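You operate a simulated robot arm through the tools that you are given. There is no shell and no other tool. Be economical: measure what you need, move in short steps, check, and stop when the job is done.

The job below is to be done with a simulated robot arm. You get a single attempt, and the scene is never put back.

JOB
Close up the rope system of descender 1.
Fine: shut and latch back-up device 1, lock the descender's handle, screw home the sleeves of the two clipped carabiners.

It is judged by the outcome, as a careful person would: the job done as asked, and still so three seconds after it is handed in. It fails if anything else is knocked over, pushed out of place, dropped, spilled or broken.

ROBOT AND FRAMES
A 7-joint arm with a two-finger parallel gripper on a trunk, on a base that drives. Base frame: it is fixed to the floor where the robot stands at the start and does not move with it; the origin is under the middle of the robot, x ahead of it, y to its left, z up; the surface under the hand at the start is at about z = 730. Readings come in mm, degrees, newtons and seconds.
Its first joint turns from -166.0 to 166.0 degrees. Places, roughly: back-up device one [700, 300, 700]; carabiner [250, 2750, 1250]; carabiner (15x8x2 cm) [0, 2800, 1200]; descender one [900, 500, 700]; loop of the beige knot [300, 300, 800]; loop of the black knot [400, 400, 800]; sleeve of the blue carabiner [0, 2700, 1200]; sleeve of the red carabiner [100, 2600, 1200]. Payload 1.57 kg.
The TCP is the grasp point between the finger pads, 30 mm short of the fingertips. In the tool frame z runs along the fingers and y along their closing line. The gripper opens to 110 mm. The fingers are 24 mm wide and 12 mm thick; the gripper's body (48 by 112 mm) begins 78 mm behind the TCP.
Orientation is that of the tool frame in the base frame, as a unit quaternion [w, x, y, z]. With the fingers straight down and closing along the base's y, the tool's x points along the base's -x, its y along +y and its z along -z.

CONTROLS
- The arm moves only by the tool move_arm. Its argument "plan" is a list that holds one entry, the list of rows, each a list of 7 numbers: the closure, from 0 (fully open) to 1 (shut), then the shift along the tool's x, y, z in mm, then the turn, a rotation vector about the tool's x, y, z in degrees. In form: [[[claw, x, y, z, rx, ry, rz], ...]]. A call has 1 to 20 rows; each row shifts and turns the commanded pose from where the row before left it, along the tool's axes as they then stand. Rows are played at 5 a second. More than 50 mm and 8.6 degrees between two rows, or a gripper value outside its range, and nothing of the call is played. A pose out of reach is approached as far as the arm can. The call stops where the force on the tool passes 90 N (or 10 N more than at its start, if that is more) or the arm is blocked; 0.2 s more then pass. The fingers move at their own pace (about 108 mm/s each) and stop on an object; they squeeze with about 36 N. The grip force told is the motor's: it shows also when the fingers shut on nothing. Time passes only in rows, and 0.2 s behind the last, so rows that do not move let the fingers close. It gives the time, the measured TCP pose, the force on the tool (base axes), the opening and the grip force at its end, in the units of the frame above (readings bear some noise), with the torque about the TCP (base axes, N m) and any sound that the robot's microphone picked up.
- Cameras (640 x 400 px; columns grow to the right, rows downward): "scene" is now at [487.3, 222, 1200.6]; the picture's right is [0.29, -0.96, 0.00], its down [-0.89, -0.27, -0.36] and it looks along [0.35, 0.11, -0.93] (base axes); focal length 214 px, centre (320, 200). "wrist" rides on the gripper at [70, 16, -141] in the tool frame; the picture's right is [-0.23, 0.97, 0.00], its down [-0.86, -0.20, -0.48] and it looks along [-0.47, -0.11, 0.88] (tool axes); focal length 222 px, centre (320, 200). There is no depth. A picture from a camera that has moved, and an enlarged one, comes with that camera's place and axes in the base frame and with its lens. The place of the scene camera against the robot may be out by one fixed shift of up to 25 mm in any direction.
- camera(camera): a new picture of that camera. It takes no simulated time.
- slide_trunk(by): slides the trunk up (or, below 0, down) by that many mm; the arm and the scene camera ride with it, the base frame stays. It gives what a move gives, with no picture.
- steer(legs): drives the robot by 1 to 6 legs, each [ahead, left, turn to the left] in mm, mm and degrees, along the robot's own axes; the way and the turn of a leg run together, so that a leg with both is an arc; at most 1500 mm and 180 degrees a leg. The arm and the cameras ride along, it lands a little off, and it stops where it bumps. It gives what a move gives.
- pan_tilt(pan, tilt): turns the head with the scene camera to pan (to the left, within 103 degrees either way) and tilt (down, from -29 to 69), counted from straight ahead of the robot. It gives what a move gives.
- close_up(camera, box): a new picture of the part [left, top, right, bottom] of that camera's present view, enlarged. It takes no simulated time.
- sign_off(): hands the job in; it is judged then, once.

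Work in short steps. Places have to be worked out from the pictures, the camera data and where the tool is seen: move nearer, look again, correct. Check each grasp and each placing, and mend what went wrong. You have 120 turns and 78 pictures in all, those below and enlarged ones among them. Open the gripper and draw the arm clear of the work before you hand the job in, unless the task says otherwise; then end with one line.

The tools are called after ">>>" as a command line: name --argument value ..., lists and objects as JSON in quotes. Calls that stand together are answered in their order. move_arm: Moves the arm, as the interface text tells. Its arguments: {"type":"object","properties":{"plan":{"type":"array","items":{"type":"array","items":{"type":"array","items":{"type":"number"}}}}},"required":["plan"]} The other tools are called the same way: slide_trunk (by) slides the trunk up or down; steer (legs) drives the base; pan_tilt (pan, tilt) turns the head that bears the scene camera; camera (camera) takes a picture; close_up (camera, box) takes an enlarged picture of a part of a camera's view; sign_off () hands the job in.

At the start:

```text
time_s: 0.0
tcp_pos: [676.7, 156.9, 991.6]
tool_rot: [0.0, 0.001, 1.0, 0.001]
ft_force: [-0.3, 0.4, 0.3]
ft_torque: [-0.04, 0.02, 0.01]
opening: 110.1
finger_force: 0.0
trunk travel left (down, up): [-300.0, 310.0]
robot x, y, heading: [-3.6, 0.9, 0.2]
head pan, tilt: [17.0, 68.8]
```

scene: 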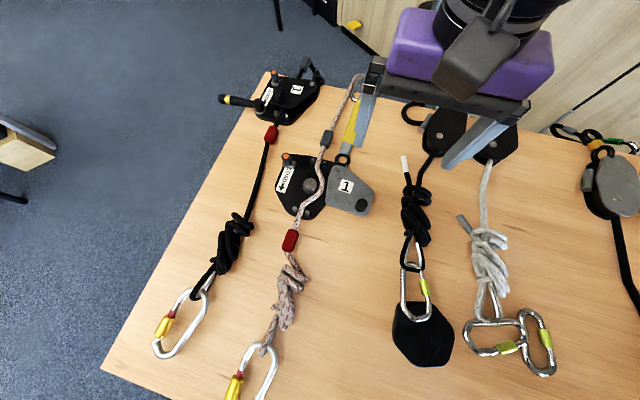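
wrist: 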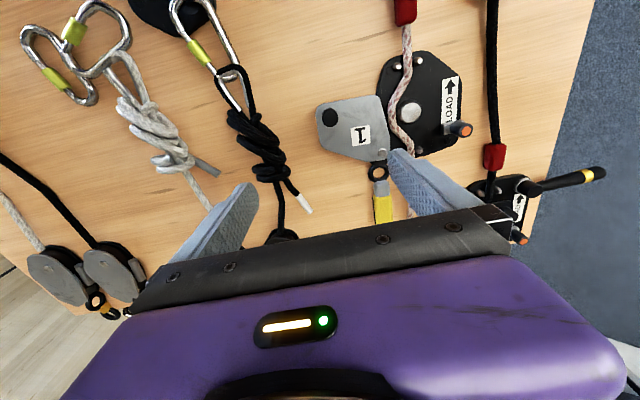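

The table shows an open device with a cover plate labelled "1" and a descender with a handle further away. I'll look closer at these parts first.

>>> close_up --camera "scene" --box '[210, 50, 390, 240]'

>>> close_up --camera "scene" --box '[130, 220, 330, 400]'

>>> close_up --camera "wrist" --box '[300, 0, 620, 240]'

>>> close_up --camera "scene" --box '[380, 90, 640, 390]'

```text
2.11 times, centred on (300, 145) of scene
camera zoom: at [487.3, 222.0, 1200.6], right [0.29, -0.96, 0.0], down [-0.89, -0.27, -0.36], along [0.35, 0.11, -0.93], focal length 452 px, centre (362, 316)
```

zoom: 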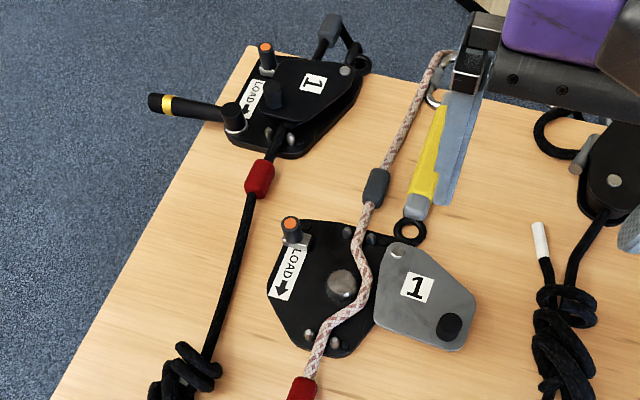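

```text
2.22 times, centred on (230, 310) of scene
camera zoom: at [487.3, 222.0, 1200.6], right [0.29, -0.96, 0.0], down [-0.89, -0.27, -0.36], along [0.35, 0.11, -0.93], focal length 477 px, centre (520, -44)
```

zoom: 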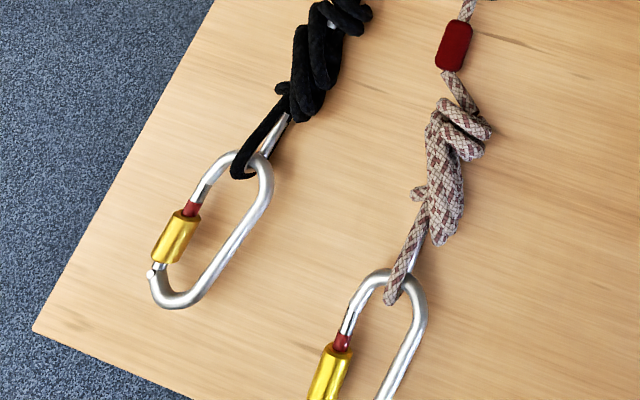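

```text
1.67 times, centred on (460, 120) of wrist
camera zoom: at [606.3, 171.6, 1133.8], right [0.23, 0.97, 0.0], down [0.86, -0.2, 0.48], along [0.47, -0.11, -0.88], focal length 370 px, centre (87, 333)
```

zoom: 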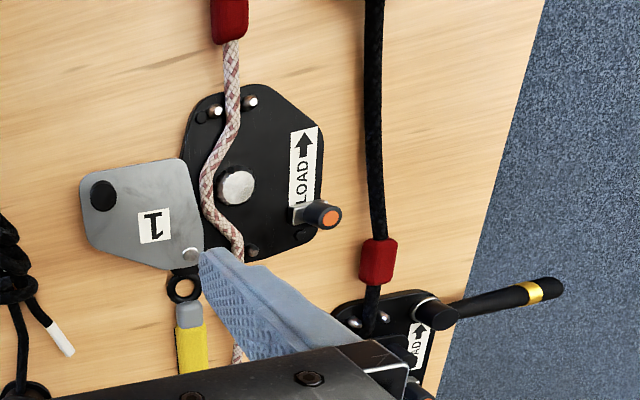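

```text
1.33 times, centred on (510, 240) of scene
camera zoom: at [487.3, 222.0, 1200.6], right [0.29, -0.96, 0.0], down [-0.89, -0.27, -0.36], along [0.35, 0.11, -0.93], focal length 286 px, centre (67, 147)
```

zoom: 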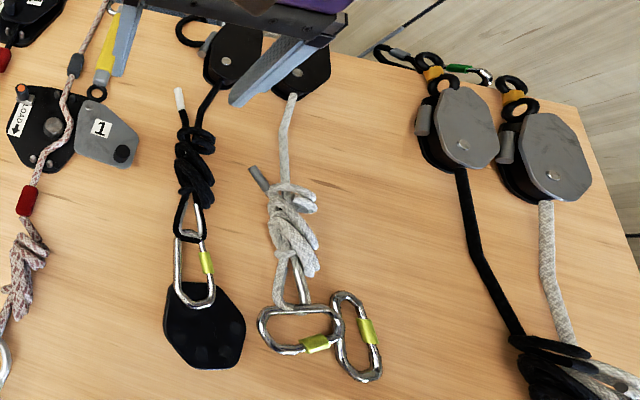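

The gold-sleeved carabiners on the knots show red bands, but the place list also names carabiners 2.7 m to the left. I'll look that way before deciding.

>>> pan_tilt --pan 90 --tilt 5

>>> camera --camera "scene"

```text
time_s: 1.4
tcp_pos: [676.0, 157.4, 991.2]
tool_rot: [-0.001, 0.0, 1.0, 0.0]
ft_force: [-0.1, 0.0, 1.0]
ft_torque: [0.0, -0.01, -0.01]
opening: 110.2
finger_force: 0.0
trunk travel left (down, up): [-300.0, 310.0]
robot x, y, heading: [2.6, -0.6, 0.1]
head pan, tilt: [90.0, 5.0]
```

```text
71 pictures are left
camera scene: at [433.9, 297.5, 1292.4], right [1.0, 0.0, 0.0], down [0.0, -0.09, -1.0], along [0.0, 1.0, -0.09], focal length 214 px, centre (320, 200)
```

scene: 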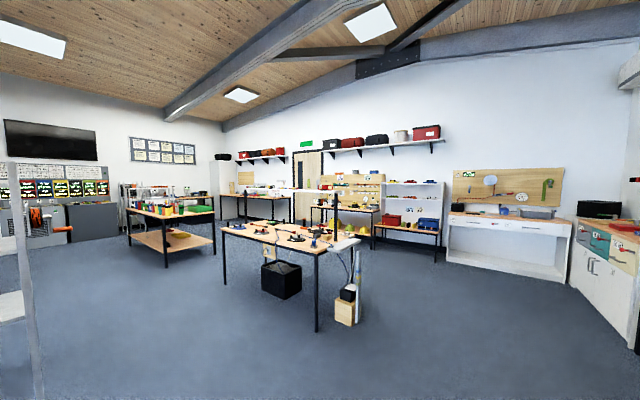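

>>> close_up --camera "scene" --box '[200, 200, 370, 310]'

```text
3.64 times, centred on (285, 255) of scene
camera zoom: at [433.9, 297.5, 1292.4], right [1.0, 0.0, 0.0], down [0.0, -0.09, -1.0], along [0.0, 1.0, -0.09], focal length 780 px, centre (447, 0)
```

zoom: 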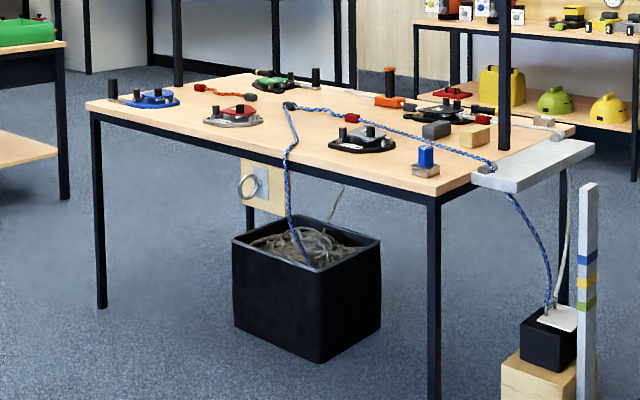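

>>> close_up --camera "scene" --box '[210, 140, 390, 250]'

>>> pan_tilt --pan 103 --tilt 10

```text
3.56 times, centred on (300, 195) of scene
camera zoom: at [433.9, 297.5, 1292.4], right [1.0, 0.0, 0.0], down [0.0, -0.09, -1.0], along [0.0, 1.0, -0.09], focal length 763 px, centre (391, 218)
```

zoom: 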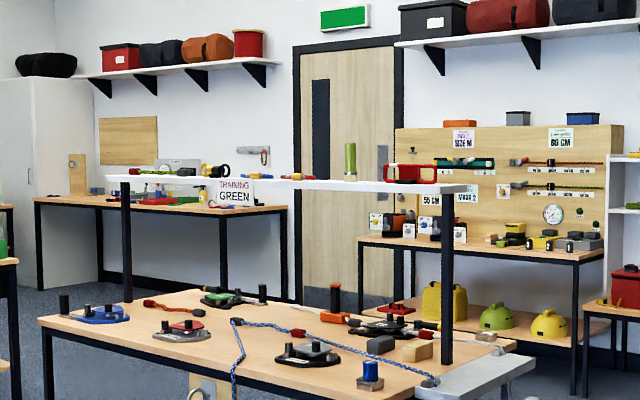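

```text
time_s: 2.2
tcp_pos: [676.9, 156.3, 992.2]
tool_rot: [0.001, 0.0, 1.0, 0.001]
ft_force: [0.1, 0.4, 0.0]
ft_torque: [0.0, 0.0, -0.02]
opening: 109.9
finger_force: 0.1
trunk travel left (down, up): [-300.0, 310.0]
robot x, y, heading: [0.3, -1.3, -0.1]
head pan, tilt: [103.0, 10.0]
```

>>> close_up --camera "scene" --box '[260, 130, 430, 240]'

```text
3.64 times, centred on (345, 185) of scene
camera zoom: at [413.0, 296.2, 1284.4], right [0.97, 0.22, 0.0], down [0.04, -0.17, -0.98], along [-0.22, 0.96, -0.17], focal length 780 px, centre (229, 254)
```

zoom: 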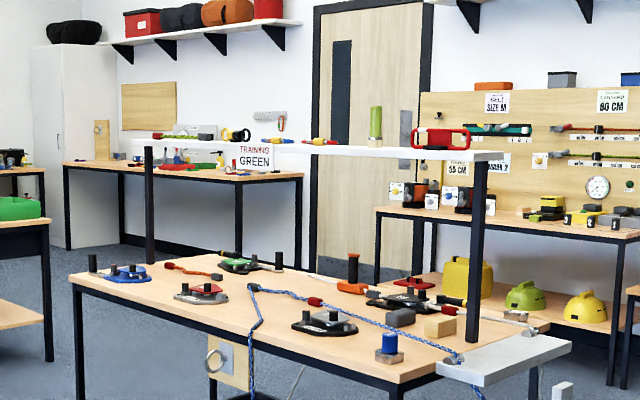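

The shelf items over there are spare training gear. The two carabiners clipped into the system's knots on this table, with red bands showing, are the targets. I return the head and move the hand to look closely at back-up device 1.

>>> pan_tilt --pan 17 --tilt 68.8

>>> move_arm --plan '[[[0, 20, 40, 0, 0, 0, 0], [0, 20, 40, 0, 0, 0, 0], [0, 20, 40, 10, 0, 0, 0], [0, 20, 40, 10, 0, 0, 0], [0, 20, 20, 10, 0, 0, 0], [0, 20, 0, 10, 0, 0, 0]]]'

>>> camera --camera "wrist"

```text
time_s: 3.8
tcp_pos: [676.1, 157.0, 992.2]
tool_rot: [0.0, 0.0, 1.0, -0.001]
ft_force: [0.3, 1.2, -0.1]
ft_torque: [0.03, -0.04, -0.01]
opening: 110.2
finger_force: 0.1
trunk travel left (down, up): [-300.0, 310.0]
robot x, y, heading: [0.5, 0.0, 0.3]
head pan, tilt: [17.0, 68.8]
```

```text
time_s: 5.2
tcp_pos: [557.7, 337.8, 951.0]
tool_rot: [0.001, 0.001, 1.0, 0.0]
ft_force: [0.5, -0.4, -0.5]
ft_torque: [0.03, 0.0, 0.01]
opening: 110.0
finger_force: 0.1
trunk travel left (down, up): [-300.0, 310.0]
robot x, y, heading: [-1.6, 3.1, -0.0]
head pan, tilt: [17.0, 68.8]
```

```text
67 pictures are left
camera wrist: at [487.1, 351.9, 1092.2], right [0.23, 0.97, 0.0], down [0.85, -0.2, 0.48], along [0.47, -0.11, -0.88], focal length 222 px, centre (320, 200)
```

wrist: 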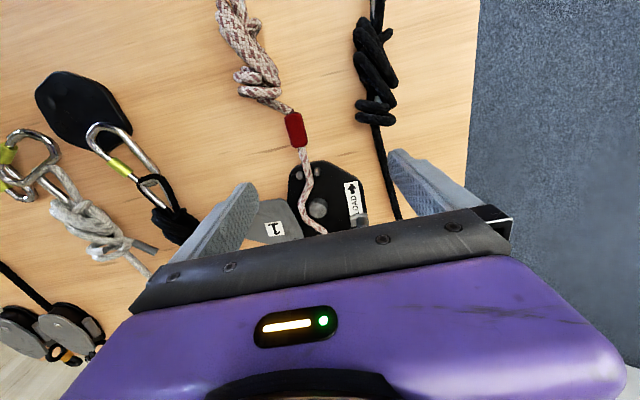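

The camera sits on the -x side of the hand, so the hand must be further ahead for a good view. I move to about (730, 320, 900).

>>> move_arm --plan '[[[0, -40, 0, 0, 0, 0, 0], [0, -40, 0, 0, 0, 0, 0], [0, -40, 0, 15, 0, 0, 0], [0, -40, 0, 15, 0, 0, 0], [0, -30, 0, 20, 0, 0, 0]]]'

>>> close_up --camera "wrist" --box '[180, 0, 500, 200]'

>>> close_up --camera "scene" --box '[200, 40, 330, 240]'

```text
time_s: 6.4
tcp_pos: [747.7, 337.2, 904.8]
tool_rot: [-0.001, 0.0, 1.0, 0.0]
ft_force: [-0.1, 0.5, 0.5]
ft_torque: [0.06, 0.0, -0.03]
opening: 110.1
finger_force: 0.1
trunk travel left (down, up): [-300.0, 310.0]
robot x, y, heading: [-0.9, 3.4, -0.1]
head pan, tilt: [17.0, 68.8]
```

```text
2.00 times, centred on (340, 100) of wrist
camera zoom: at [677.9, 351.9, 1044.8], right [0.23, 0.97, 0.0], down [0.86, -0.2, 0.48], along [0.47, -0.11, -0.88], focal length 444 px, centre (280, 400)
```

zoom: 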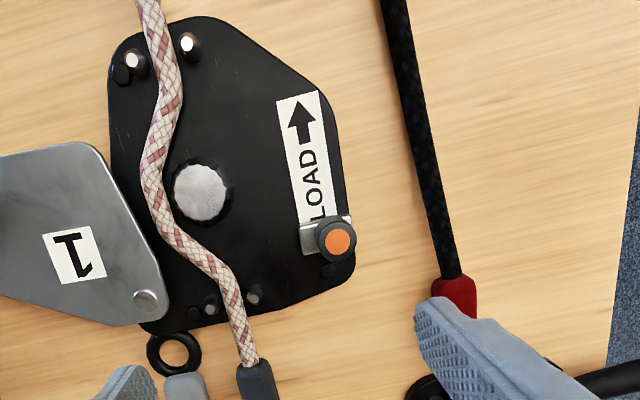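

```text
2.00 times, centred on (265, 140) of scene
camera zoom: at [487.1, 221.9, 1200.7], right [0.29, -0.96, 0.0], down [-0.89, -0.27, -0.36], along [0.35, 0.11, -0.93], focal length 429 px, centre (430, 320)
```

zoom: 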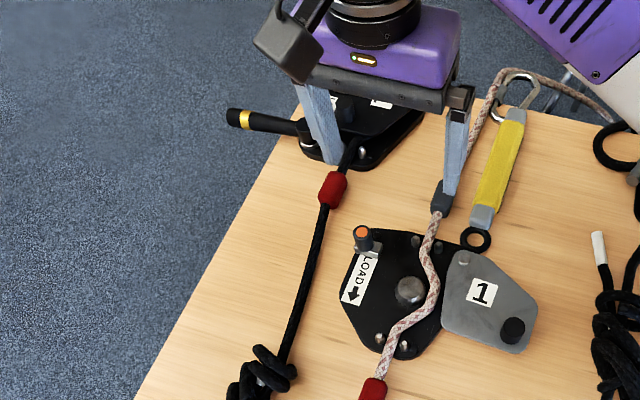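

I now look at descender 1 with the same wrist view; its pose there also shows what a shut and latched plate looks like.

>>> move_arm --plan '[[[0, -40, 30, -15, 0, 0, 0], [0, -40, 30, -10, 0, 0, 0], [0, -30, 30, 0, 0, 0, 0], [0, -20, 30, 0, 0, 0, 0], [0, 0, 0, 0, 0, 0, 0]]]'

>>> close_up --camera "wrist" --box '[180, 0, 500, 200]'

```text
refused: row 1 steps farther than a row can; nothing moved
```

```text
2.00 times, centred on (340, 100) of wrist
camera zoom: at [677.9, 351.9, 1044.8], right [0.23, 0.97, 0.0], down [0.86, -0.2, 0.48], along [0.47, -0.11, -0.88], focal length 444 px, centre (280, 400)
```

zoom: 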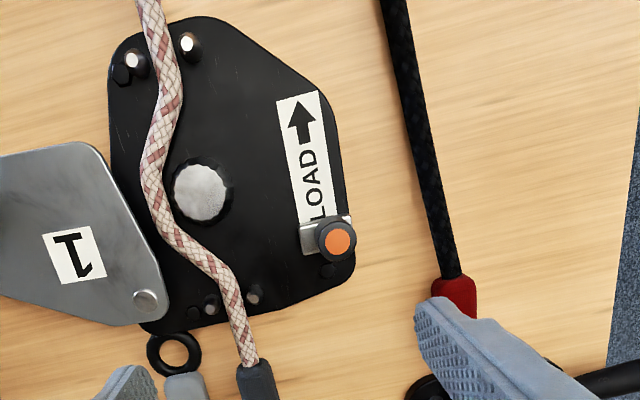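

That row was a hair over 50 mm; I repeat with smaller steps.

>>> move_arm --plan '[[[0, -30, 30, -15, 0, 0, 0], [0, -30, 30, -10, 0, 0, 0], [0, -30, 30, 0, 0, 0, 0], [0, -30, 20, 0, 0, 0, 0], [0, 0, 0, 0, 0, 0, 0]]]'

>>> close_up --camera "wrist" --box '[180, 0, 500, 200]'

```text
time_s: 7.6
tcp_pos: [865.1, 451.4, 926.0]
tool_rot: [-0.001, -0.001, 1.0, 0.0]
ft_force: [0.7, 0.4, 0.5]
ft_torque: [0.02, 0.0, 0.01]
opening: 110.1
finger_force: 0.1
trunk travel left (down, up): [-300.0, 310.0]
robot x, y, heading: [-1.0, -4.3, -0.1]
head pan, tilt: [17.0, 68.8]
```

```text
2.00 times, centred on (340, 100) of wrist
camera zoom: at [796.5, 464.7, 1067.1], right [0.22, 0.97, 0.0], down [0.86, -0.2, 0.48], along [0.47, -0.11, -0.88], focal length 444 px, centre (280, 400)
```

zoom: 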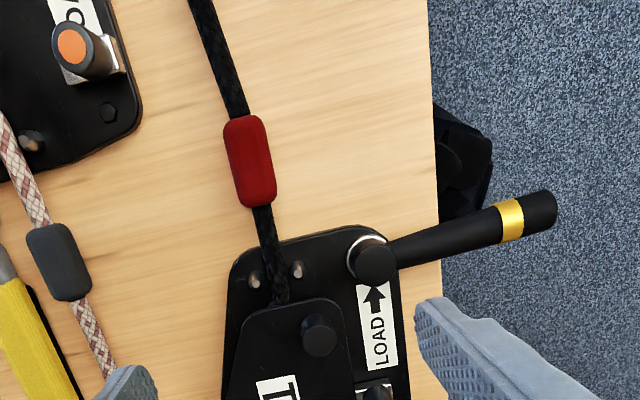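

Handle pivots near the LOAD end and juts over the table's left edge. Working from the left side of the table would put everything in reach, so I check the floor there.

>>> pan_tilt --pan 65 --tilt 40

>>> camera --camera "scene"

```text
time_s: 8.8
tcp_pos: [866.4, 449.1, 924.9]
tool_rot: [0.0, 0.001, 1.0, 0.0]
ft_force: [0.3, 0.5, -0.3]
ft_torque: [0.02, 0.02, 0.01]
opening: 109.9
finger_force: 0.1
trunk travel left (down, up): [-300.0, 310.0]
robot x, y, heading: [-1.2, 2.5, 0.0]
head pan, tilt: [65.0, 40.0]
```

```text
62 pictures are left
camera scene: at [469.9, 282.7, 1236.6], right [0.91, -0.42, 0.0], down [-0.27, -0.58, -0.77], along [0.32, 0.69, -0.64], focal length 214 px, centre (320, 200)
```

scene: 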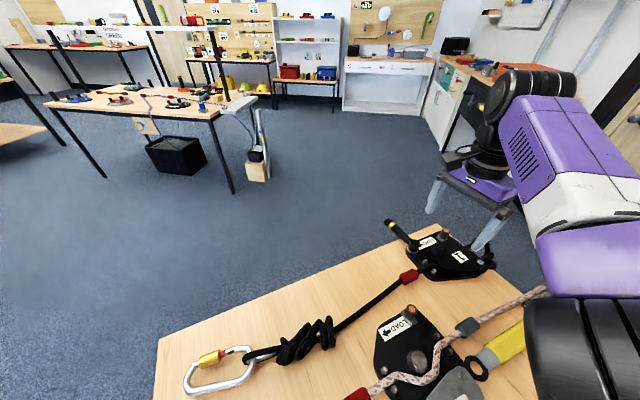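

Floor on the left is clear. I zoom on the descender to see how a shut plate sits against its latch post.

>>> close_up --camera "scene" --box '[370, 200, 530, 300]'

>>> close_up --camera "scene" --box '[360, 300, 520, 400]'

```text
4.00 times, centred on (450, 250) of scene
camera zoom: at [469.9, 282.7, 1236.6], right [0.91, -0.42, 0.0], down [-0.27, -0.58, -0.77], along [0.32, 0.69, -0.64], focal length 858 px, centre (-200, 0)
```

zoom: 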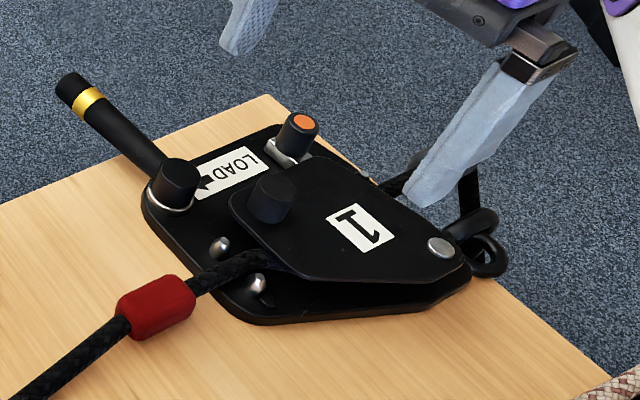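

```text
4.00 times, centred on (440, 350) of scene
camera zoom: at [469.9, 282.7, 1236.6], right [0.91, -0.42, 0.0], down [-0.27, -0.58, -0.77], along [0.32, 0.69, -0.64], focal length 858 px, centre (-160, -400)
```

zoom: 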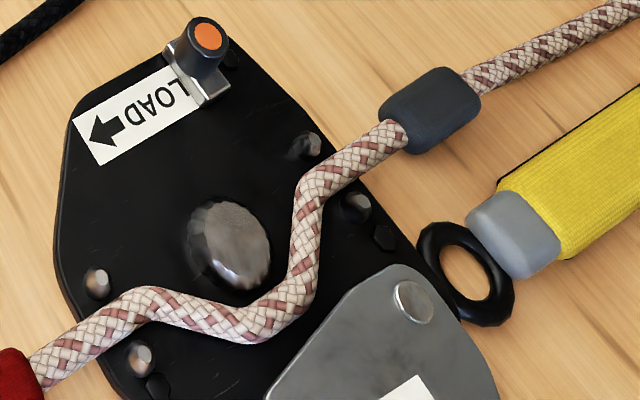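

The shut plate sits with its edge at the latch block, its peg about 60 mm from the post. I move over the open plate's peg (about [665, 174]) to locate it.

>>> move_arm --plan '[[[0, 28, -40, 0, 0, 0, 0], [0, 28, -40, 0, 0, 0, 0], [0, 28, -40, 0, 0, 0, 0], [0, 28, -40, 0, 0, 0, 0], [0, 29, -40, 10, 0, 0, 0], [0, 30, -38, 10, 0, 0, 0], [0, 30, -38, 15, 0, 0, 0], [0, 0, 0, 0, 0, 0, 0]]]'

>>> close_up --camera "wrist" --box '[160, 40, 480, 240]'

```text
refused: row 5 steps farther than a row can; nothing moved
```

```text
2.00 times, centred on (320, 140) of wrist
camera zoom: at [796.8, 464.1, 1066.9], right [0.23, 0.97, 0.0], down [0.86, -0.2, 0.48], along [0.47, -0.11, -0.88], focal length 444 px, centre (320, 320)
```

zoom: 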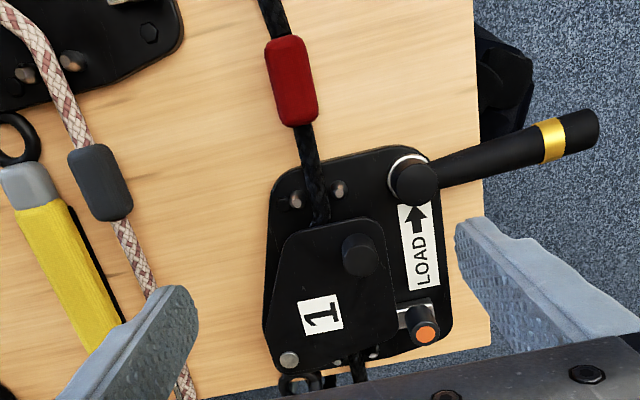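

Good reference view. I repeat the move with smaller steps.

>>> move_arm --plan '[[[0, 25, -35, 0, 0, 0, 0], [0, 25, -35, 0, 0, 0, 0], [0, 25, -35, 0, 0, 0, 0], [0, 25, -35, 0, 0, 0, 0], [0, 25, -35, 10, 0, 0, 0], [0, 25, -35, 10, 0, 0, 0], [0, 25, -35, 15, 0, 0, 0], [0, 26, -31, 10, 0, 0, 0], [0, 0, 0, 0, 0, 0, 0]]]'

>>> close_up --camera "wrist" --box '[160, 40, 480, 240]'

```text
time_s: 10.8
tcp_pos: [664.4, 173.3, 884.8]
tool_rot: [-0.002, 0.001, 1.0, 0.0]
ft_force: [0.7, 0.1, 0.9]
ft_torque: [0.02, -0.03, 0.01]
opening: 110.2
finger_force: 0.1
trunk travel left (down, up): [-300.0, 310.0]
robot x, y, heading: [1.1, 0.4, -0.0]
head pan, tilt: [65.0, 40.0]
```

```text
2.00 times, centred on (320, 140) of wrist
camera zoom: at [594.6, 186.9, 1027.3], right [0.23, 0.97, 0.0], down [0.86, -0.2, 0.48], along [0.47, -0.11, -0.88], focal length 444 px, centre (320, 320)
```

zoom: 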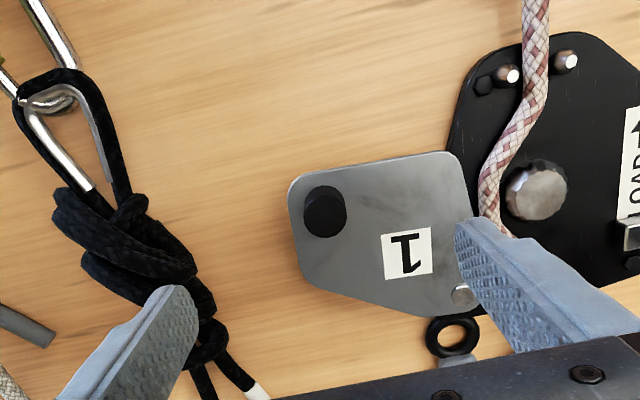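

Triangulating two views puts the peg at about (660, 174) with top at z ≈ 775, and the pivot at about (740, 248). I line the fingers up along the arc's tangent (43° turn), centre over the peg and descend part way.

>>> move_arm --plan '[[[0.5, 4, 1, 0, 0, 0, -8.5], [0.5, 0, 0, 0, 0, 0, -8.5], [0.5, 0, 0, 0, 0, 0, -8.5], [0.5, 0, 0, 0, 0, 0, -8.5], [0.5, 0, 0, 0, 0, 0, -8.5], [0.5, 0, 0, 30, 0, 0, 0], [0.5, 0, 0, 30, 0, 0, 0], [0.5, 0, 0, 0, 0, 0, 0]]]'

>>> close_up --camera "wrist" --box '[160, 80, 480, 280]'

```text
time_s: 12.6
tcp_pos: [662.0, 173.9, 822.3]
tool_rot: [-0.001, -0.362, 0.932, -0.001]
ft_force: [-0.4, 0.3, -0.1]
ft_torque: [0.04, 0.0, 0.0]
opening: 54.9
finger_force: 0.0
trunk travel left (down, up): [-300.0, 310.0]
robot x, y, heading: [-2.5, 3.6, 0.1]
head pan, tilt: [65.0, 40.0]
```

```text
2.00 times, centred on (320, 180) of wrist
camera zoom: at [600.3, 137.0, 964.2], right [-0.49, 0.87, 0.0], down [0.77, 0.43, 0.48], along [0.42, 0.23, -0.88], focal length 444 px, centre (320, 240)
```

zoom: 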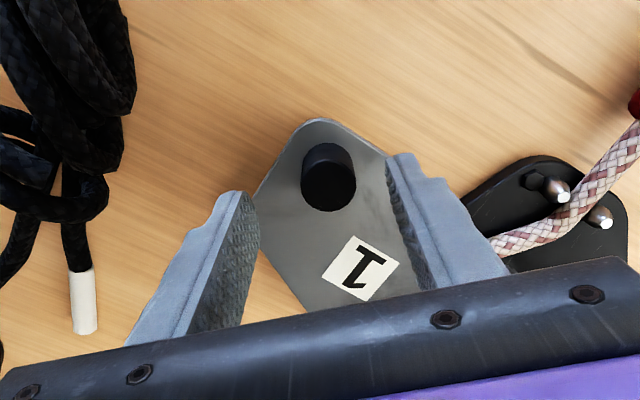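

The peg appears slightly ahead of the finger line, so I nudge 4 mm and descend so the tips are beside the peg, just above the plate, then close.

>>> move_arm --plan '[[[0.5, -4, 0, 15, 0, 0, 0], [0.5, 0, 0, 14, 0, 0, 0], [0.5, 0, 0, 0, 0, 0, 0], [1, 0, 0, 0, 0, 0, 0], [1, 0, 0, 0, 0, 0, 0], [1, 0, 0, 0, 0, 0, 0]]]'

>>> close_up --camera "wrist" --box '[160, 80, 480, 280]'

```text
time_s: 14.0
tcp_pos: [664.0, 173.6, 793.8]
tool_rot: [0.001, -0.363, 0.932, -0.001]
ft_force: [0.9, -0.3, 9.7]
ft_torque: [0.04, -0.03, -0.05]
opening: 23.0
finger_force: 35.7
trunk travel left (down, up): [-300.0, 310.0]
robot x, y, heading: [-0.9, -3.4, -0.2]
head pan, tilt: [65.0, 40.0]
```

```text
2.00 times, centred on (320, 180) of wrist
camera zoom: at [602.3, 137.2, 935.5], right [-0.49, 0.87, 0.0], down [0.77, 0.43, 0.48], along [0.42, 0.23, -0.88], focal length 444 px, centre (320, 240)
```

zoom: 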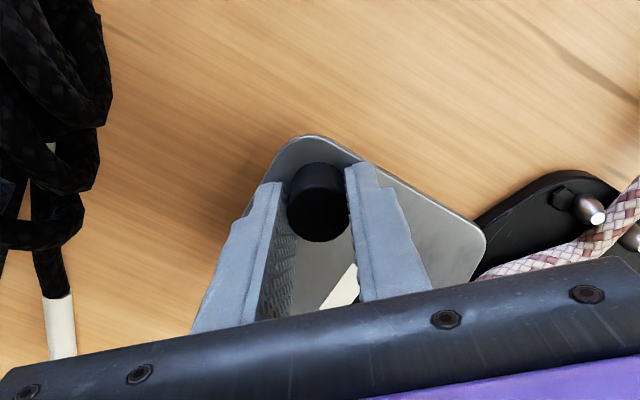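

Peg is gripped (23 mm). I swing it about the pivot in 6° steps, turning the tool with the plate; first 42°.

>>> move_arm --plan '[[[1, -0.2, 11.1, -1.5, 0, 0, 6], [1, -0.3, 11.1, 0, 0, 0, 6], [1, -0.3, 11.1, 0, 0, 0, 6], [1, -0.3, 11.1, 0, 0, 0, 6], [1, -0.3, 11.1, 0, 0, 0, 6], [1, -0.3, 11.1, 0, 0, 0, 6], [1, -0.3, 11.1, 0, 0, 0, 6], [1, 0, 0, 0, 0, 0, 0]]]'

>>> camera --camera "wrist"

```text
time_s: 15.8
tcp_pos: [631.0, 244.5, 794.0]
tool_rot: [-0.004, -0.006, 1.0, 0.0]
ft_force: [-34.8, -4.2, -13.2]
ft_torque: [-0.05, 0.07, -0.21]
opening: 22.8
finger_force: 35.2
trunk travel left (down, up): [-300.0, 310.0]
robot x, y, heading: [-1.9, 0.4, 0.0]
head pan, tilt: [65.0, 40.0]
```

```text
55 pictures are left
camera wrist: at [562.4, 258.1, 936.0], right [0.22, 0.98, 0.0], down [0.86, -0.19, 0.47], along [0.46, -0.1, -0.88], focal length 222 px, centre (320, 200)
```

wrist: 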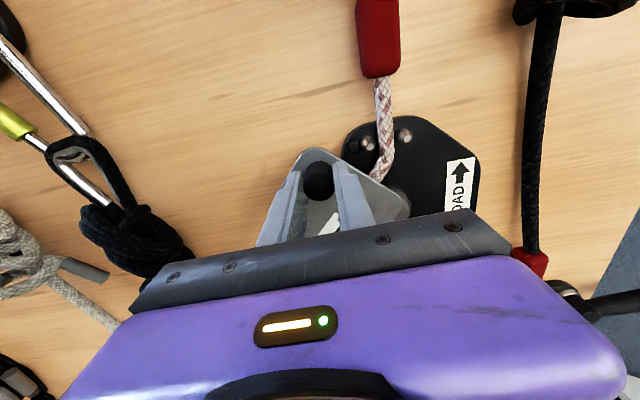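

The -35 N along x says my arc radius is slightly small (pressing toward the pivot). I relax 3 mm outward and check.

>>> move_arm --plan '[[[1, 3, 0, -0.5, 0, 0, 0], [1, 0, 0, 0, 0, 0, 0]]]'

```text
time_s: 16.4
tcp_pos: [631.5, 244.7, 794.7]
tool_rot: [-0.001, -0.003, 1.0, -0.001]
ft_force: [-8.3, 1.2, -40.5]
ft_torque: [0.34, 0.67, 0.29]
opening: 23.0
finger_force: 35.4
trunk travel left (down, up): [-300.0, 310.0]
robot x, y, heading: [0.1, -1.8, 0.2]
head pan, tilt: [65.0, 40.0]
```

Radial load is gone; now I'm pulling up, so lower 1.5 mm and continue with a slightly larger radius.

>>> move_arm --plan '[[[1, 0.5, 0, 1.5, 0, 0, 0], [1, -0.2, 11.4, 0, 0, 0, 6], [1, -0.2, 11.4, 0, 0, 0, 6], [1, -0.2, 11.4, 0, 0, 0, 6], [1, 0, 0, 0, 0, 0, 0]]]'

>>> camera --camera "wrist"

```text
time_s: 17.6
tcp_pos: [634.6, 278.4, 794.3]
tool_rot: [0.0, 0.152, 0.988, 0.0]
ft_force: [-15.1, 0.5, -19.3]
ft_torque: [0.0, 0.16, -0.43]
opening: 22.9
finger_force: 35.6
trunk travel left (down, up): [-300.0, 310.0]
robot x, y, heading: [0.2, -1.2, -0.2]
head pan, tilt: [65.0, 40.0]
```

```text
54 pictures are left
camera wrist: at [573.5, 313.5, 935.9], right [0.51, 0.86, 0.0], down [0.76, -0.45, 0.48], along [0.41, -0.24, -0.88], focal length 222 px, centre (320, 200)
```

wrist: 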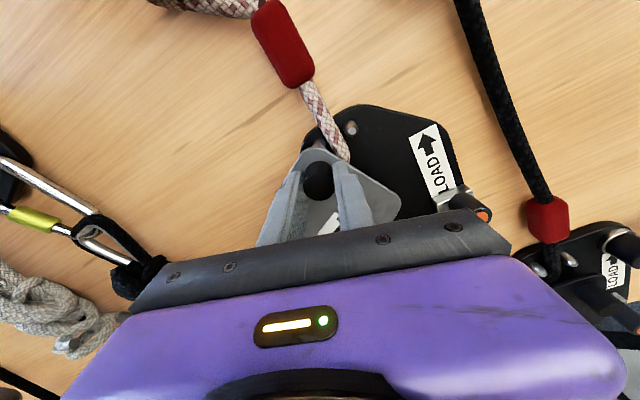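

Swing is smooth. Four more 6° steps toward closure.

>>> move_arm --plan '[[[1, 0.5, 11.4, 0.5, 0, 0, 6], [1, -0.2, 11.4, 0, 0, 0, 6], [1, -0.2, 11.4, 0, 0, 0, 6], [1, -0.2, 9, 0, 0, 0, 5], [1, 0, 0, 0, 0, 0, 0]]]'

>>> camera --camera "wrist"

>>> pan_tilt --pan 30 --tilt 65

>>> close_up --camera "scene" --box '[240, 80, 500, 260]'

```text
time_s: 18.8
tcp_pos: [655.0, 318.7, 793.3]
tool_rot: [0.001, 0.347, 0.938, 0.001]
ft_force: [-3.9, 2.5, 13.3]
ft_torque: [-0.26, 0.09, -0.06]
opening: 22.9
finger_force: 35.2
trunk travel left (down, up): [-300.0, 310.0]
robot x, y, heading: [2.1, -0.4, -0.1]
head pan, tilt: [65.0, 40.0]
```

```text
53 pictures are left
camera wrist: at [612.5, 373.9, 935.8], right [0.81, 0.59, 0.0], down [0.52, -0.71, 0.48], along [0.28, -0.38, -0.88], focal length 222 px, centre (320, 200)
```

wrist: 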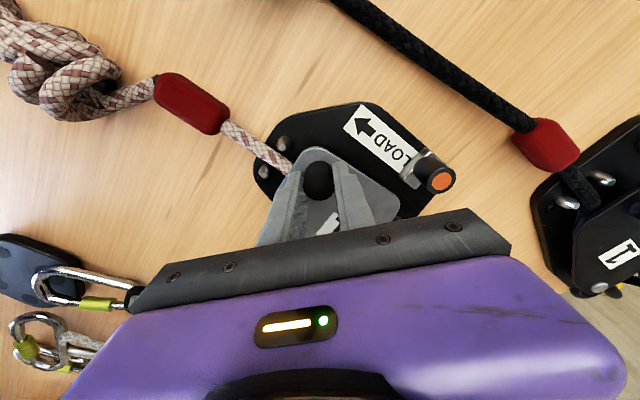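

```text
time_s: 19.8
tcp_pos: [654.6, 318.2, 794.3]
tool_rot: [0.0, 0.346, 0.938, 0.002]
ft_force: [2.9, 2.4, 30.9]
ft_torque: [0.08, 0.1, 0.31]
opening: 23.0
finger_force: 35.7
trunk travel left (down, up): [-300.0, 310.0]
robot x, y, heading: [-0.5, -3.1, 0.0]
head pan, tilt: [30.0, 65.0]
```

```text
2.22 times, centred on (370, 170) of scene
camera zoom: at [485.9, 235.8, 1204.9], right [0.5, -0.87, 0.0], down [-0.78, -0.45, -0.42], along [0.37, 0.21, -0.91], focal length 477 px, centre (209, 267)
```

zoom: 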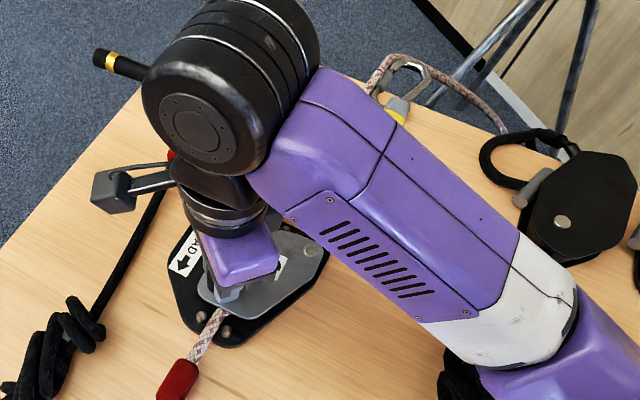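

The plate's far edge is close to the latch bar. I zoom in before pressing on.

>>> close_up --camera "wrist" --box '[250, 90, 490, 240]'

```text
2.67 times, centred on (370, 165) of wrist
camera zoom: at [612.1, 373.4, 935.8], right [0.81, 0.59, 0.0], down [0.52, -0.71, 0.48], along [0.28, -0.38, -0.88], focal length 592 px, centre (187, 293)
```

zoom: 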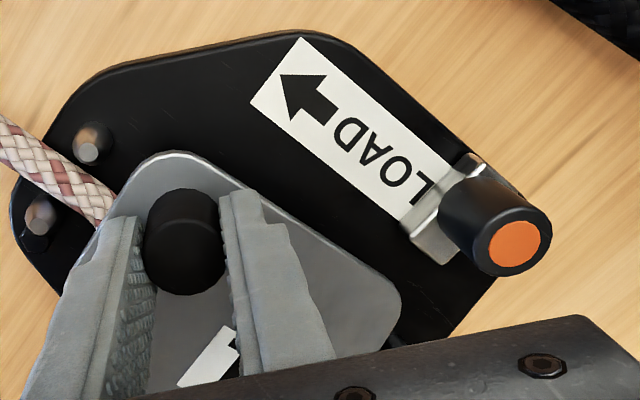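

About 15 mm gap remains between the plate's edge and the latch bar. I continue in 4° steps, watching force and sound.

>>> move_arm --plan '[[[1, 0.3, 7.6, -0.3, 0, 0, 4], [1, -0.1, 7.6, 0, 0, 0, 4], [1, 0, 0, 0, 0, 0, 0]]]'

>>> close_up --camera "wrist" --box '[250, 90, 490, 240]'

```text
time_s: 20.7
tcp_pos: [660.0, 323.4, 793.2]
tool_rot: [-0.001, 0.406, 0.914, -0.009]
ft_force: [-23.3, -23.9, 33.4]
ft_torque: [0.36, -0.33, 0.0]
opening: 23.4
finger_force: 36.0
trunk travel left (down, up): [-300.0, 310.0]
robot x, y, heading: [-1.3, -0.6, -0.1]
head pan, tilt: [30.0, 65.0]
stopped in row 3: the force on the tool passed its limit at 91 N (the readings are from after the stop); the commanded pose is now the measured one
```

```text
2.67 times, centred on (370, 165) of wrist
camera zoom: at [626.1, 386.0, 934.9], right [0.88, 0.48, -0.02], down [0.43, -0.76, 0.49], along [0.22, -0.43, -0.87], focal length 592 px, centre (187, 293)
```

zoom: 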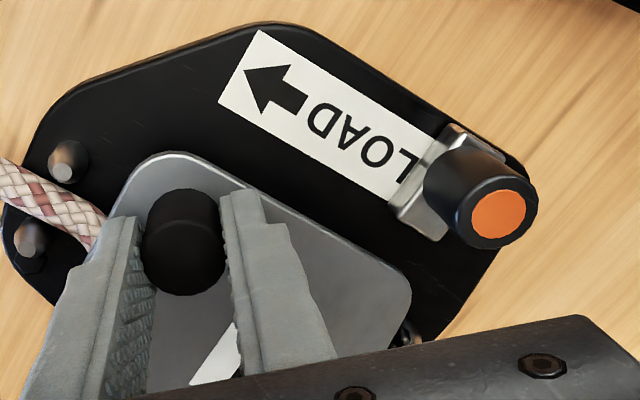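

The plate stopped with ~33 N of resistance against closing, with a small gap still to the latch bar. I zoom more to see what blocks it.

>>> close_up --camera "wrist" --box '[360, 120, 470, 230]'

```text
3.64 times, centred on (415, 175) of wrist
camera zoom: at [626.1, 386.0, 934.9], right [0.88, 0.48, -0.02], down [0.43, -0.76, 0.49], along [0.22, -0.43, -0.87], focal length 808 px, centre (-26, 291)
```

zoom: 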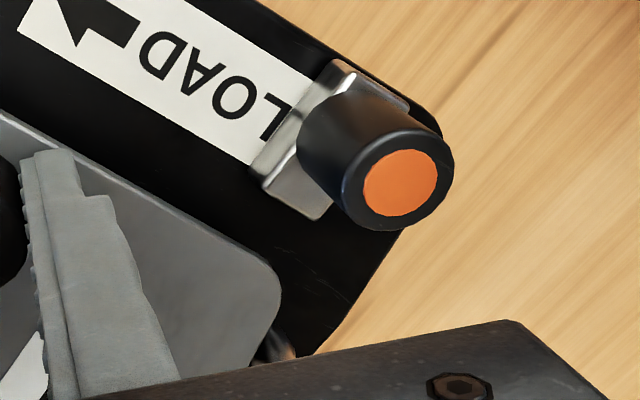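

Comparing with the descender: same plate angle (~137°) so the plate is at its stop, but its latch block sits ~12–15 mm nearer the plate. So device 1's latch must be slid inward. I release the peg and rise.

>>> move_arm --plan '[[[0.6, 0, 0, 0, 0, 0, 0], [0.6, 0, 0, 0, 0, 0, 0], [0.6, 0, 0, -30, 0, 0, 0], [0.6, 0, 0, -40, 0, 0, 0], [0.6, 0, 0, -20, 0, 0, -8.5], [1, 0, 0, 0, 0, 0, -8.5], [1, 0, 0, 0, 0, 0, -8.5], [1, 0, 0, 0, 0, 0, -8.5], [1, 0, 0, 0, 0, 0, -8.5], [1, 0, 0, 0, 0, 0, -5.5], [1, -45, 0, 0, 0, 0, 0], [1, -45, 0, 0, 0, 0, 0], [1, 0, 0, 0, 0, 0, 0]]]'

>>> close_up --camera "wrist" --box '[200, 40, 520, 240]'

```text
time_s: 23.5
tcp_pos: [750.8, 325.9, 878.3]
tool_rot: [-0.006, 0.002, 1.0, -0.007]
ft_force: [-0.4, 0.5, 0.9]
ft_torque: [0.03, -0.01, -0.01]
opening: 0.2
finger_force: 21.7
trunk travel left (down, up): [-300.0, 310.0]
robot x, y, heading: [-0.9, -1.2, -0.1]
head pan, tilt: [30.0, 65.0]
```

```text
2.00 times, centred on (360, 140) of wrist
camera zoom: at [682.6, 342.5, 1020.3], right [0.23, 0.97, -0.02], down [0.86, -0.2, 0.47], along [0.46, -0.12, -0.88], focal length 444 px, centre (240, 320)
```

zoom: 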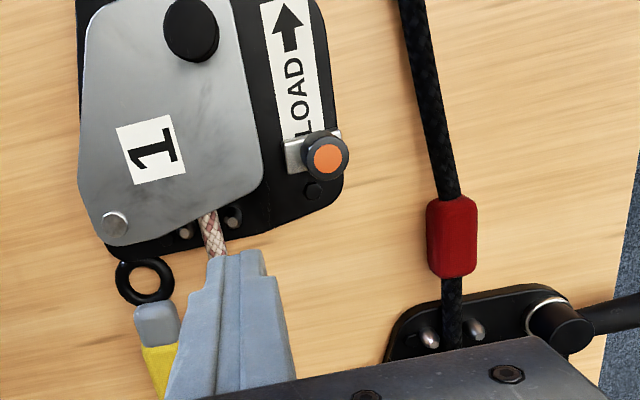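

The plate is shut and stays. Post triangulates to (723, 373), top z ≈ 790. I place the closed fingers on its outer side (y ≈ 412) and lower them.

>>> move_arm --plan '[[[1, 14, 43, 0, 0, 0, 0], [1, 14, 43, 0, 0, 0, 0], [1, 0, 0, 30, 0, 0, 0], [1, 0, 0, 30, 0, 0, 0], [1, 0, 0, 24, 0, 0, 0], [1, 0, 0, 0, 0, 0, 0]]]'

>>> close_up --camera "wrist" --box '[160, 80, 480, 280]'

```text
time_s: 24.9
tcp_pos: [723.1, 411.5, 795.6]
tool_rot: [-0.005, 0.003, 1.0, -0.007]
ft_force: [-0.6, -0.4, -1.2]
ft_torque: [-0.02, 0.01, 0.0]
opening: 0.1
finger_force: 20.9
trunk travel left (down, up): [-300.0, 310.0]
robot x, y, heading: [0.4, -0.7, -0.0]
head pan, tilt: [30.0, 65.0]
```

```text
2.00 times, centred on (320, 180) of wrist
camera zoom: at [654.9, 428.6, 938.3], right [0.23, 0.97, -0.02], down [0.86, -0.2, 0.47], along [0.46, -0.12, -0.88], focal length 444 px, centre (320, 240)
```

zoom: 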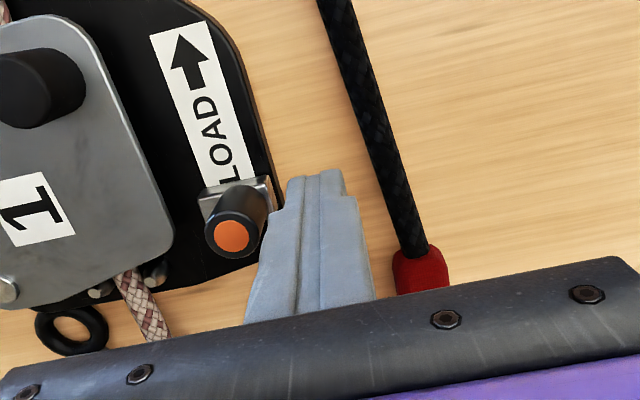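

Fingers sit beside the post. I push it inward (-y) in small steps, watching force.

>>> move_arm --plan '[[[1, 0, -5, 0, 0, 0, 0], [1, 0, -5, 0, 0, 0, 0], [1, 0, -4, 0, 0, 0, 0], [1, 0, -3, 0, 0, 0, 0], [1, 0, -3, 0, 0, 0, 0], [1, 0, 0, 0, 0, 0, 0]]]'

>>> close_up --camera "wrist" --box '[160, 80, 480, 280]'

```text
time_s: 26.3
tcp_pos: [723.9, 391.7, 796.7]
tool_rot: [-0.006, 0.002, 1.0, -0.007]
ft_force: [-0.8, 1.4, 0.5]
ft_torque: [0.0, 0.02, -0.03]
opening: 0.1
finger_force: 20.8
trunk travel left (down, up): [-300.0, 310.0]
robot x, y, heading: [0.2, -0.9, -0.0]
head pan, tilt: [30.0, 65.0]
```

```text
2.00 times, centred on (320, 180) of wrist
camera zoom: at [654.9, 408.5, 938.4], right [0.23, 0.97, -0.02], down [0.86, -0.2, 0.47], along [0.46, -0.12, -0.88], focal length 444 px, centre (320, 240)
```

zoom: 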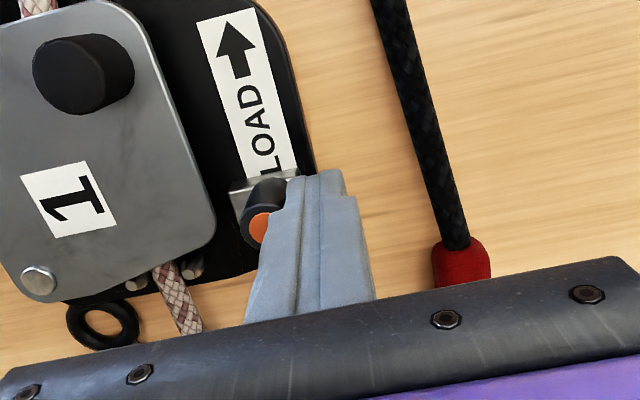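

No contact force yet. Continue inward a few mm at a time.

>>> move_arm --plan '[[[1, 0, -3, 0, 0, 0, 0], [1, 0, -3, 0, 0, 0, 0], [1, 0, -2, 0, 0, 0, 0], [1, 0, -2, 0, 0, 0, 0], [1, 0, 0, 0, 0, 0, 0]]]'

>>> close_up --camera "wrist" --box '[160, 80, 480, 280]'

```text
time_s: 27.5
tcp_pos: [723.8, 382.1, 795.9]
tool_rot: [-0.005, 0.003, 1.0, -0.007]
ft_force: [0.4, 1.5, -0.9]
ft_torque: [0.1, 0.01, 0.04]
opening: 0.0
finger_force: 21.3
trunk travel left (down, up): [-300.0, 310.0]
robot x, y, heading: [0.7, -1.1, 0.1]
head pan, tilt: [30.0, 65.0]
```

```text
2.00 times, centred on (320, 180) of wrist
camera zoom: at [655.8, 398.1, 938.7], right [0.23, 0.97, -0.02], down [0.86, -0.2, 0.47], along [0.46, -0.12, -0.88], focal length 444 px, centre (320, 240)
```

zoom: 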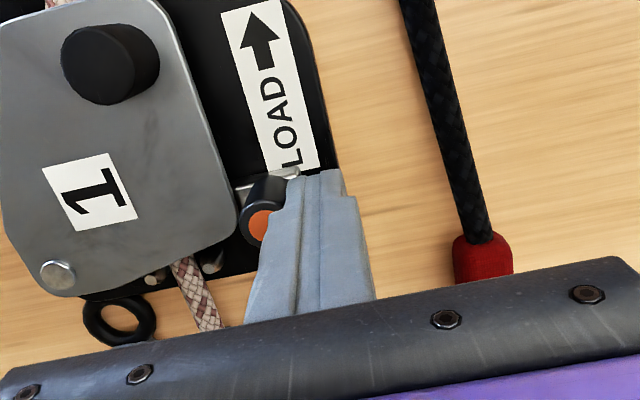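

The latch is sliding (post moved ~10 mm, block now at the plate's edge) with little force. I continue to its end.

>>> move_arm --plan '[[[1, 0, -2, 0, 0, 0, 0], [1, 0, -2, 0, 0, 0, 0], [1, 0, -2, 0, 0, 0, 0], [1, 0, 0, 0, 0, 0, 0]]]'

>>> close_up --camera "wrist" --box '[160, 80, 480, 280]'

```text
time_s: 28.5
tcp_pos: [724.2, 379.0, 797.1]
tool_rot: [-0.004, 0.001, 1.0, -0.001]
ft_force: [6.0, 42.1, -3.1]
ft_torque: [1.22, -0.14, 0.11]
opening: 0.2
finger_force: 20.9
trunk travel left (down, up): [-300.0, 310.0]
robot x, y, heading: [-1.3, 3.1, -0.1]
head pan, tilt: [30.0, 65.0]
```

```text
2.00 times, centred on (320, 180) of wrist
camera zoom: at [654.9, 394.8, 939.3], right [0.23, 0.97, 0.0], down [0.86, -0.2, 0.47], along [0.46, -0.11, -0.88], focal length 444 px, centre (320, 240)
```

zoom: 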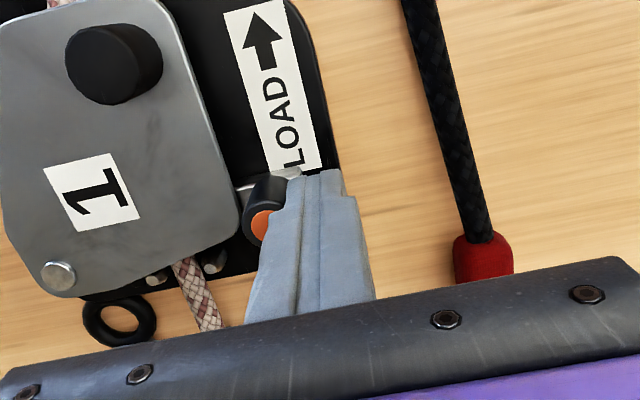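

It stopped firmly (42 N) at a travel that matches the descender's latched position. I back off, rise and look.

>>> move_arm --plan '[[[1, 0, 12, 0, 0, 0, 0], [1, 0, 10, 0, 0, 0, 0], [1, 0, 0, -40, 0, 0, 0], [1, 0, 0, -40, 0, 0, 0], [1, -30, 0, -20, 0, 0, 0], [1, 0, 0, 0, 0, 0, 0]]]'

>>> close_up --camera "wrist" --box '[160, 0, 480, 200]'

```text
time_s: 29.9
tcp_pos: [754.5, 395.9, 895.9]
tool_rot: [-0.006, 0.003, 1.0, -0.007]
ft_force: [-0.4, 0.0, 0.5]
ft_torque: [0.0, 0.0, 0.02]
opening: 0.0
finger_force: 21.4
trunk travel left (down, up): [-300.0, 310.0]
robot x, y, heading: [-0.6, -1.7, -0.1]
head pan, tilt: [30.0, 65.0]
```

```text
2.00 times, centred on (320, 100) of wrist
camera zoom: at [686.2, 412.7, 1039.2], right [0.23, 0.97, -0.02], down [0.86, -0.2, 0.47], along [0.46, -0.12, -0.88], focal length 444 px, centre (320, 400)
```

zoom: 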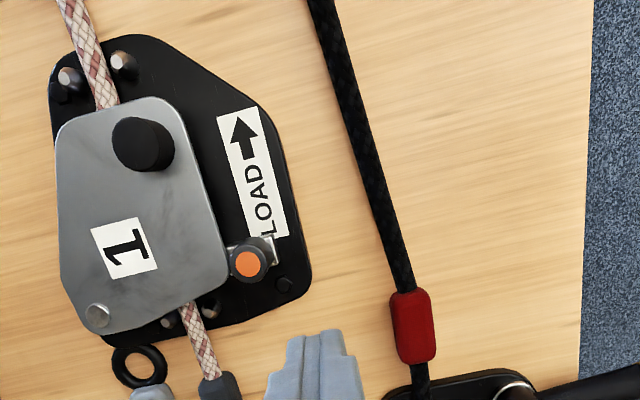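

Latch block is seated on the plate's edge, same as on the descender. Now I centre and lift the arm, then drive round to the table's left side.

>>> move_arm --plan '[[[0.5, 8, -40, -15, 0, 0, 0], [0.5, 8, -40, -15, 0, 0, 0], [0.5, 8, -40, -15, 0, 0, 0], [0.5, 8, -40, -15, 0, 0, 0], [0.5, 8, -40, -10, 0, 0, 0], [0.5, 8, -40, 0, 0, 0, 0], [0.5, 8, -40, 0, 0, 0, 0], [0.5, 8, -40, 0, 0, 0, 0], [0.5, 0, -40, 0, 0, 0, 0]]]'

>>> steer --legs '[[0, 1120, 0], [650, 0, 0], [0, 0, -90]]'

>>> pan_tilt --pan 0 --tilt 62

>>> camera --camera "scene"

```text
time_s: 31.9
tcp_pos: [687.5, 37.6, 974.7]
tool_rot: [-0.006, 0.002, 1.0, -0.007]
ft_force: [0.0, 0.8, -0.9]
ft_torque: [0.0, -0.01, 0.01]
opening: 55.2
finger_force: 0.1
trunk travel left (down, up): [-300.0, 310.0]
robot x, y, heading: [0.0, -1.4, 0.2]
head pan, tilt: [30.0, 65.0]
```

```text
time_s: 34.3
tcp_pos: [683.9, 310.0, 972.7]
tool_rot: [-0.005, 0.005, 1.0, -0.007]
ft_force: [0.4, 0.7, 0.0]
ft_torque: [-0.02, 0.01, 0.0]
opening: 55.1
finger_force: 0.1
trunk travel left (down, up): [-300.0, 310.0]
robot x, y, heading: [-6.4, 280.7, -0.7]
head pan, tilt: [30.0, 65.0]
stopped in leg 1: the robot was blocked; the commanded pose is now the measured one
```

```text
time_s: 35.3
tcp_pos: [683.8, 309.8, 973.8]
tool_rot: [-0.006, 0.004, 1.0, -0.006]
ft_force: [-0.3, 0.0, -0.6]
ft_torque: [-0.01, 0.04, -0.04]
opening: 55.2
finger_force: 0.0
trunk travel left (down, up): [-300.0, 310.0]
robot x, y, heading: [-10.4, 280.2, -0.7]
head pan, tilt: [0.0, 62.0]
```

```text
42 pictures are left
camera scene: at [496.0, 477.3, 1207.7], right [-0.01, -1.0, 0.0], down [-0.88, 0.01, -0.47], along [0.47, -0.01, -0.88], focal length 214 px, centre (320, 200)
```

scene: 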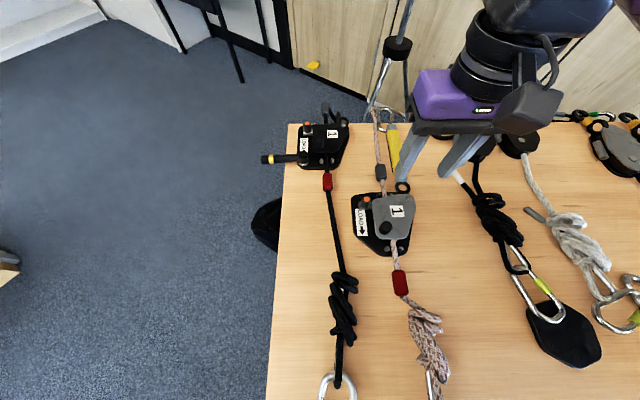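

The base bumped, probably on the table's near-left leg; nothing on the table has shifted. I back off first, then go round, staying clear of the bag on the floor at about (910, 760).

>>> steer --legs '[[-170, 0, 0], [0, 840, 0], [830, 0, 0], [0, 0, -89.3]]'

>>> camera --camera "scene"

```text
time_s: 46.1
tcp_pos: [1320.7, 1017.4, 972.9]
tool_rot: [-0.006, 0.121, 0.993, -0.006]
ft_force: [1.3, -0.3, -0.6]
ft_torque: [0.0, 0.0, -0.01]
opening: 54.8
finger_force: 0.1
trunk travel left (down, up): [-300.0, 310.0]
robot x, y, heading: [643.8, 1143.7, -13.8]
head pan, tilt: [0.0, 62.0]
stopped in leg 4: the robot was blocked; the commanded pose is now the measured one
```

```text
41 pictures are left
camera scene: at [1174.2, 1226.3, 1207.7], right [-0.24, -0.97, 0.0], down [-0.86, 0.21, -0.47], along [0.46, -0.11, -0.88], focal length 214 px, centre (320, 200)
```

scene: 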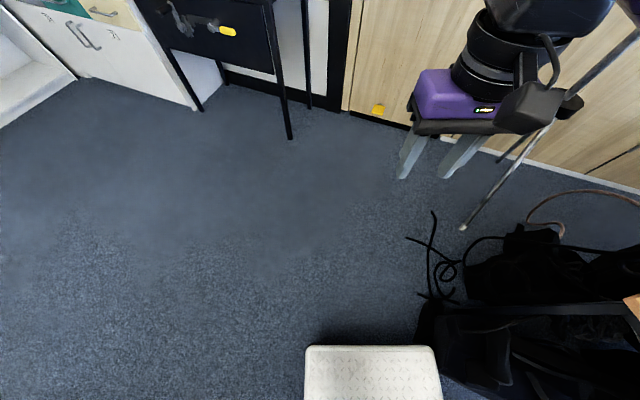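

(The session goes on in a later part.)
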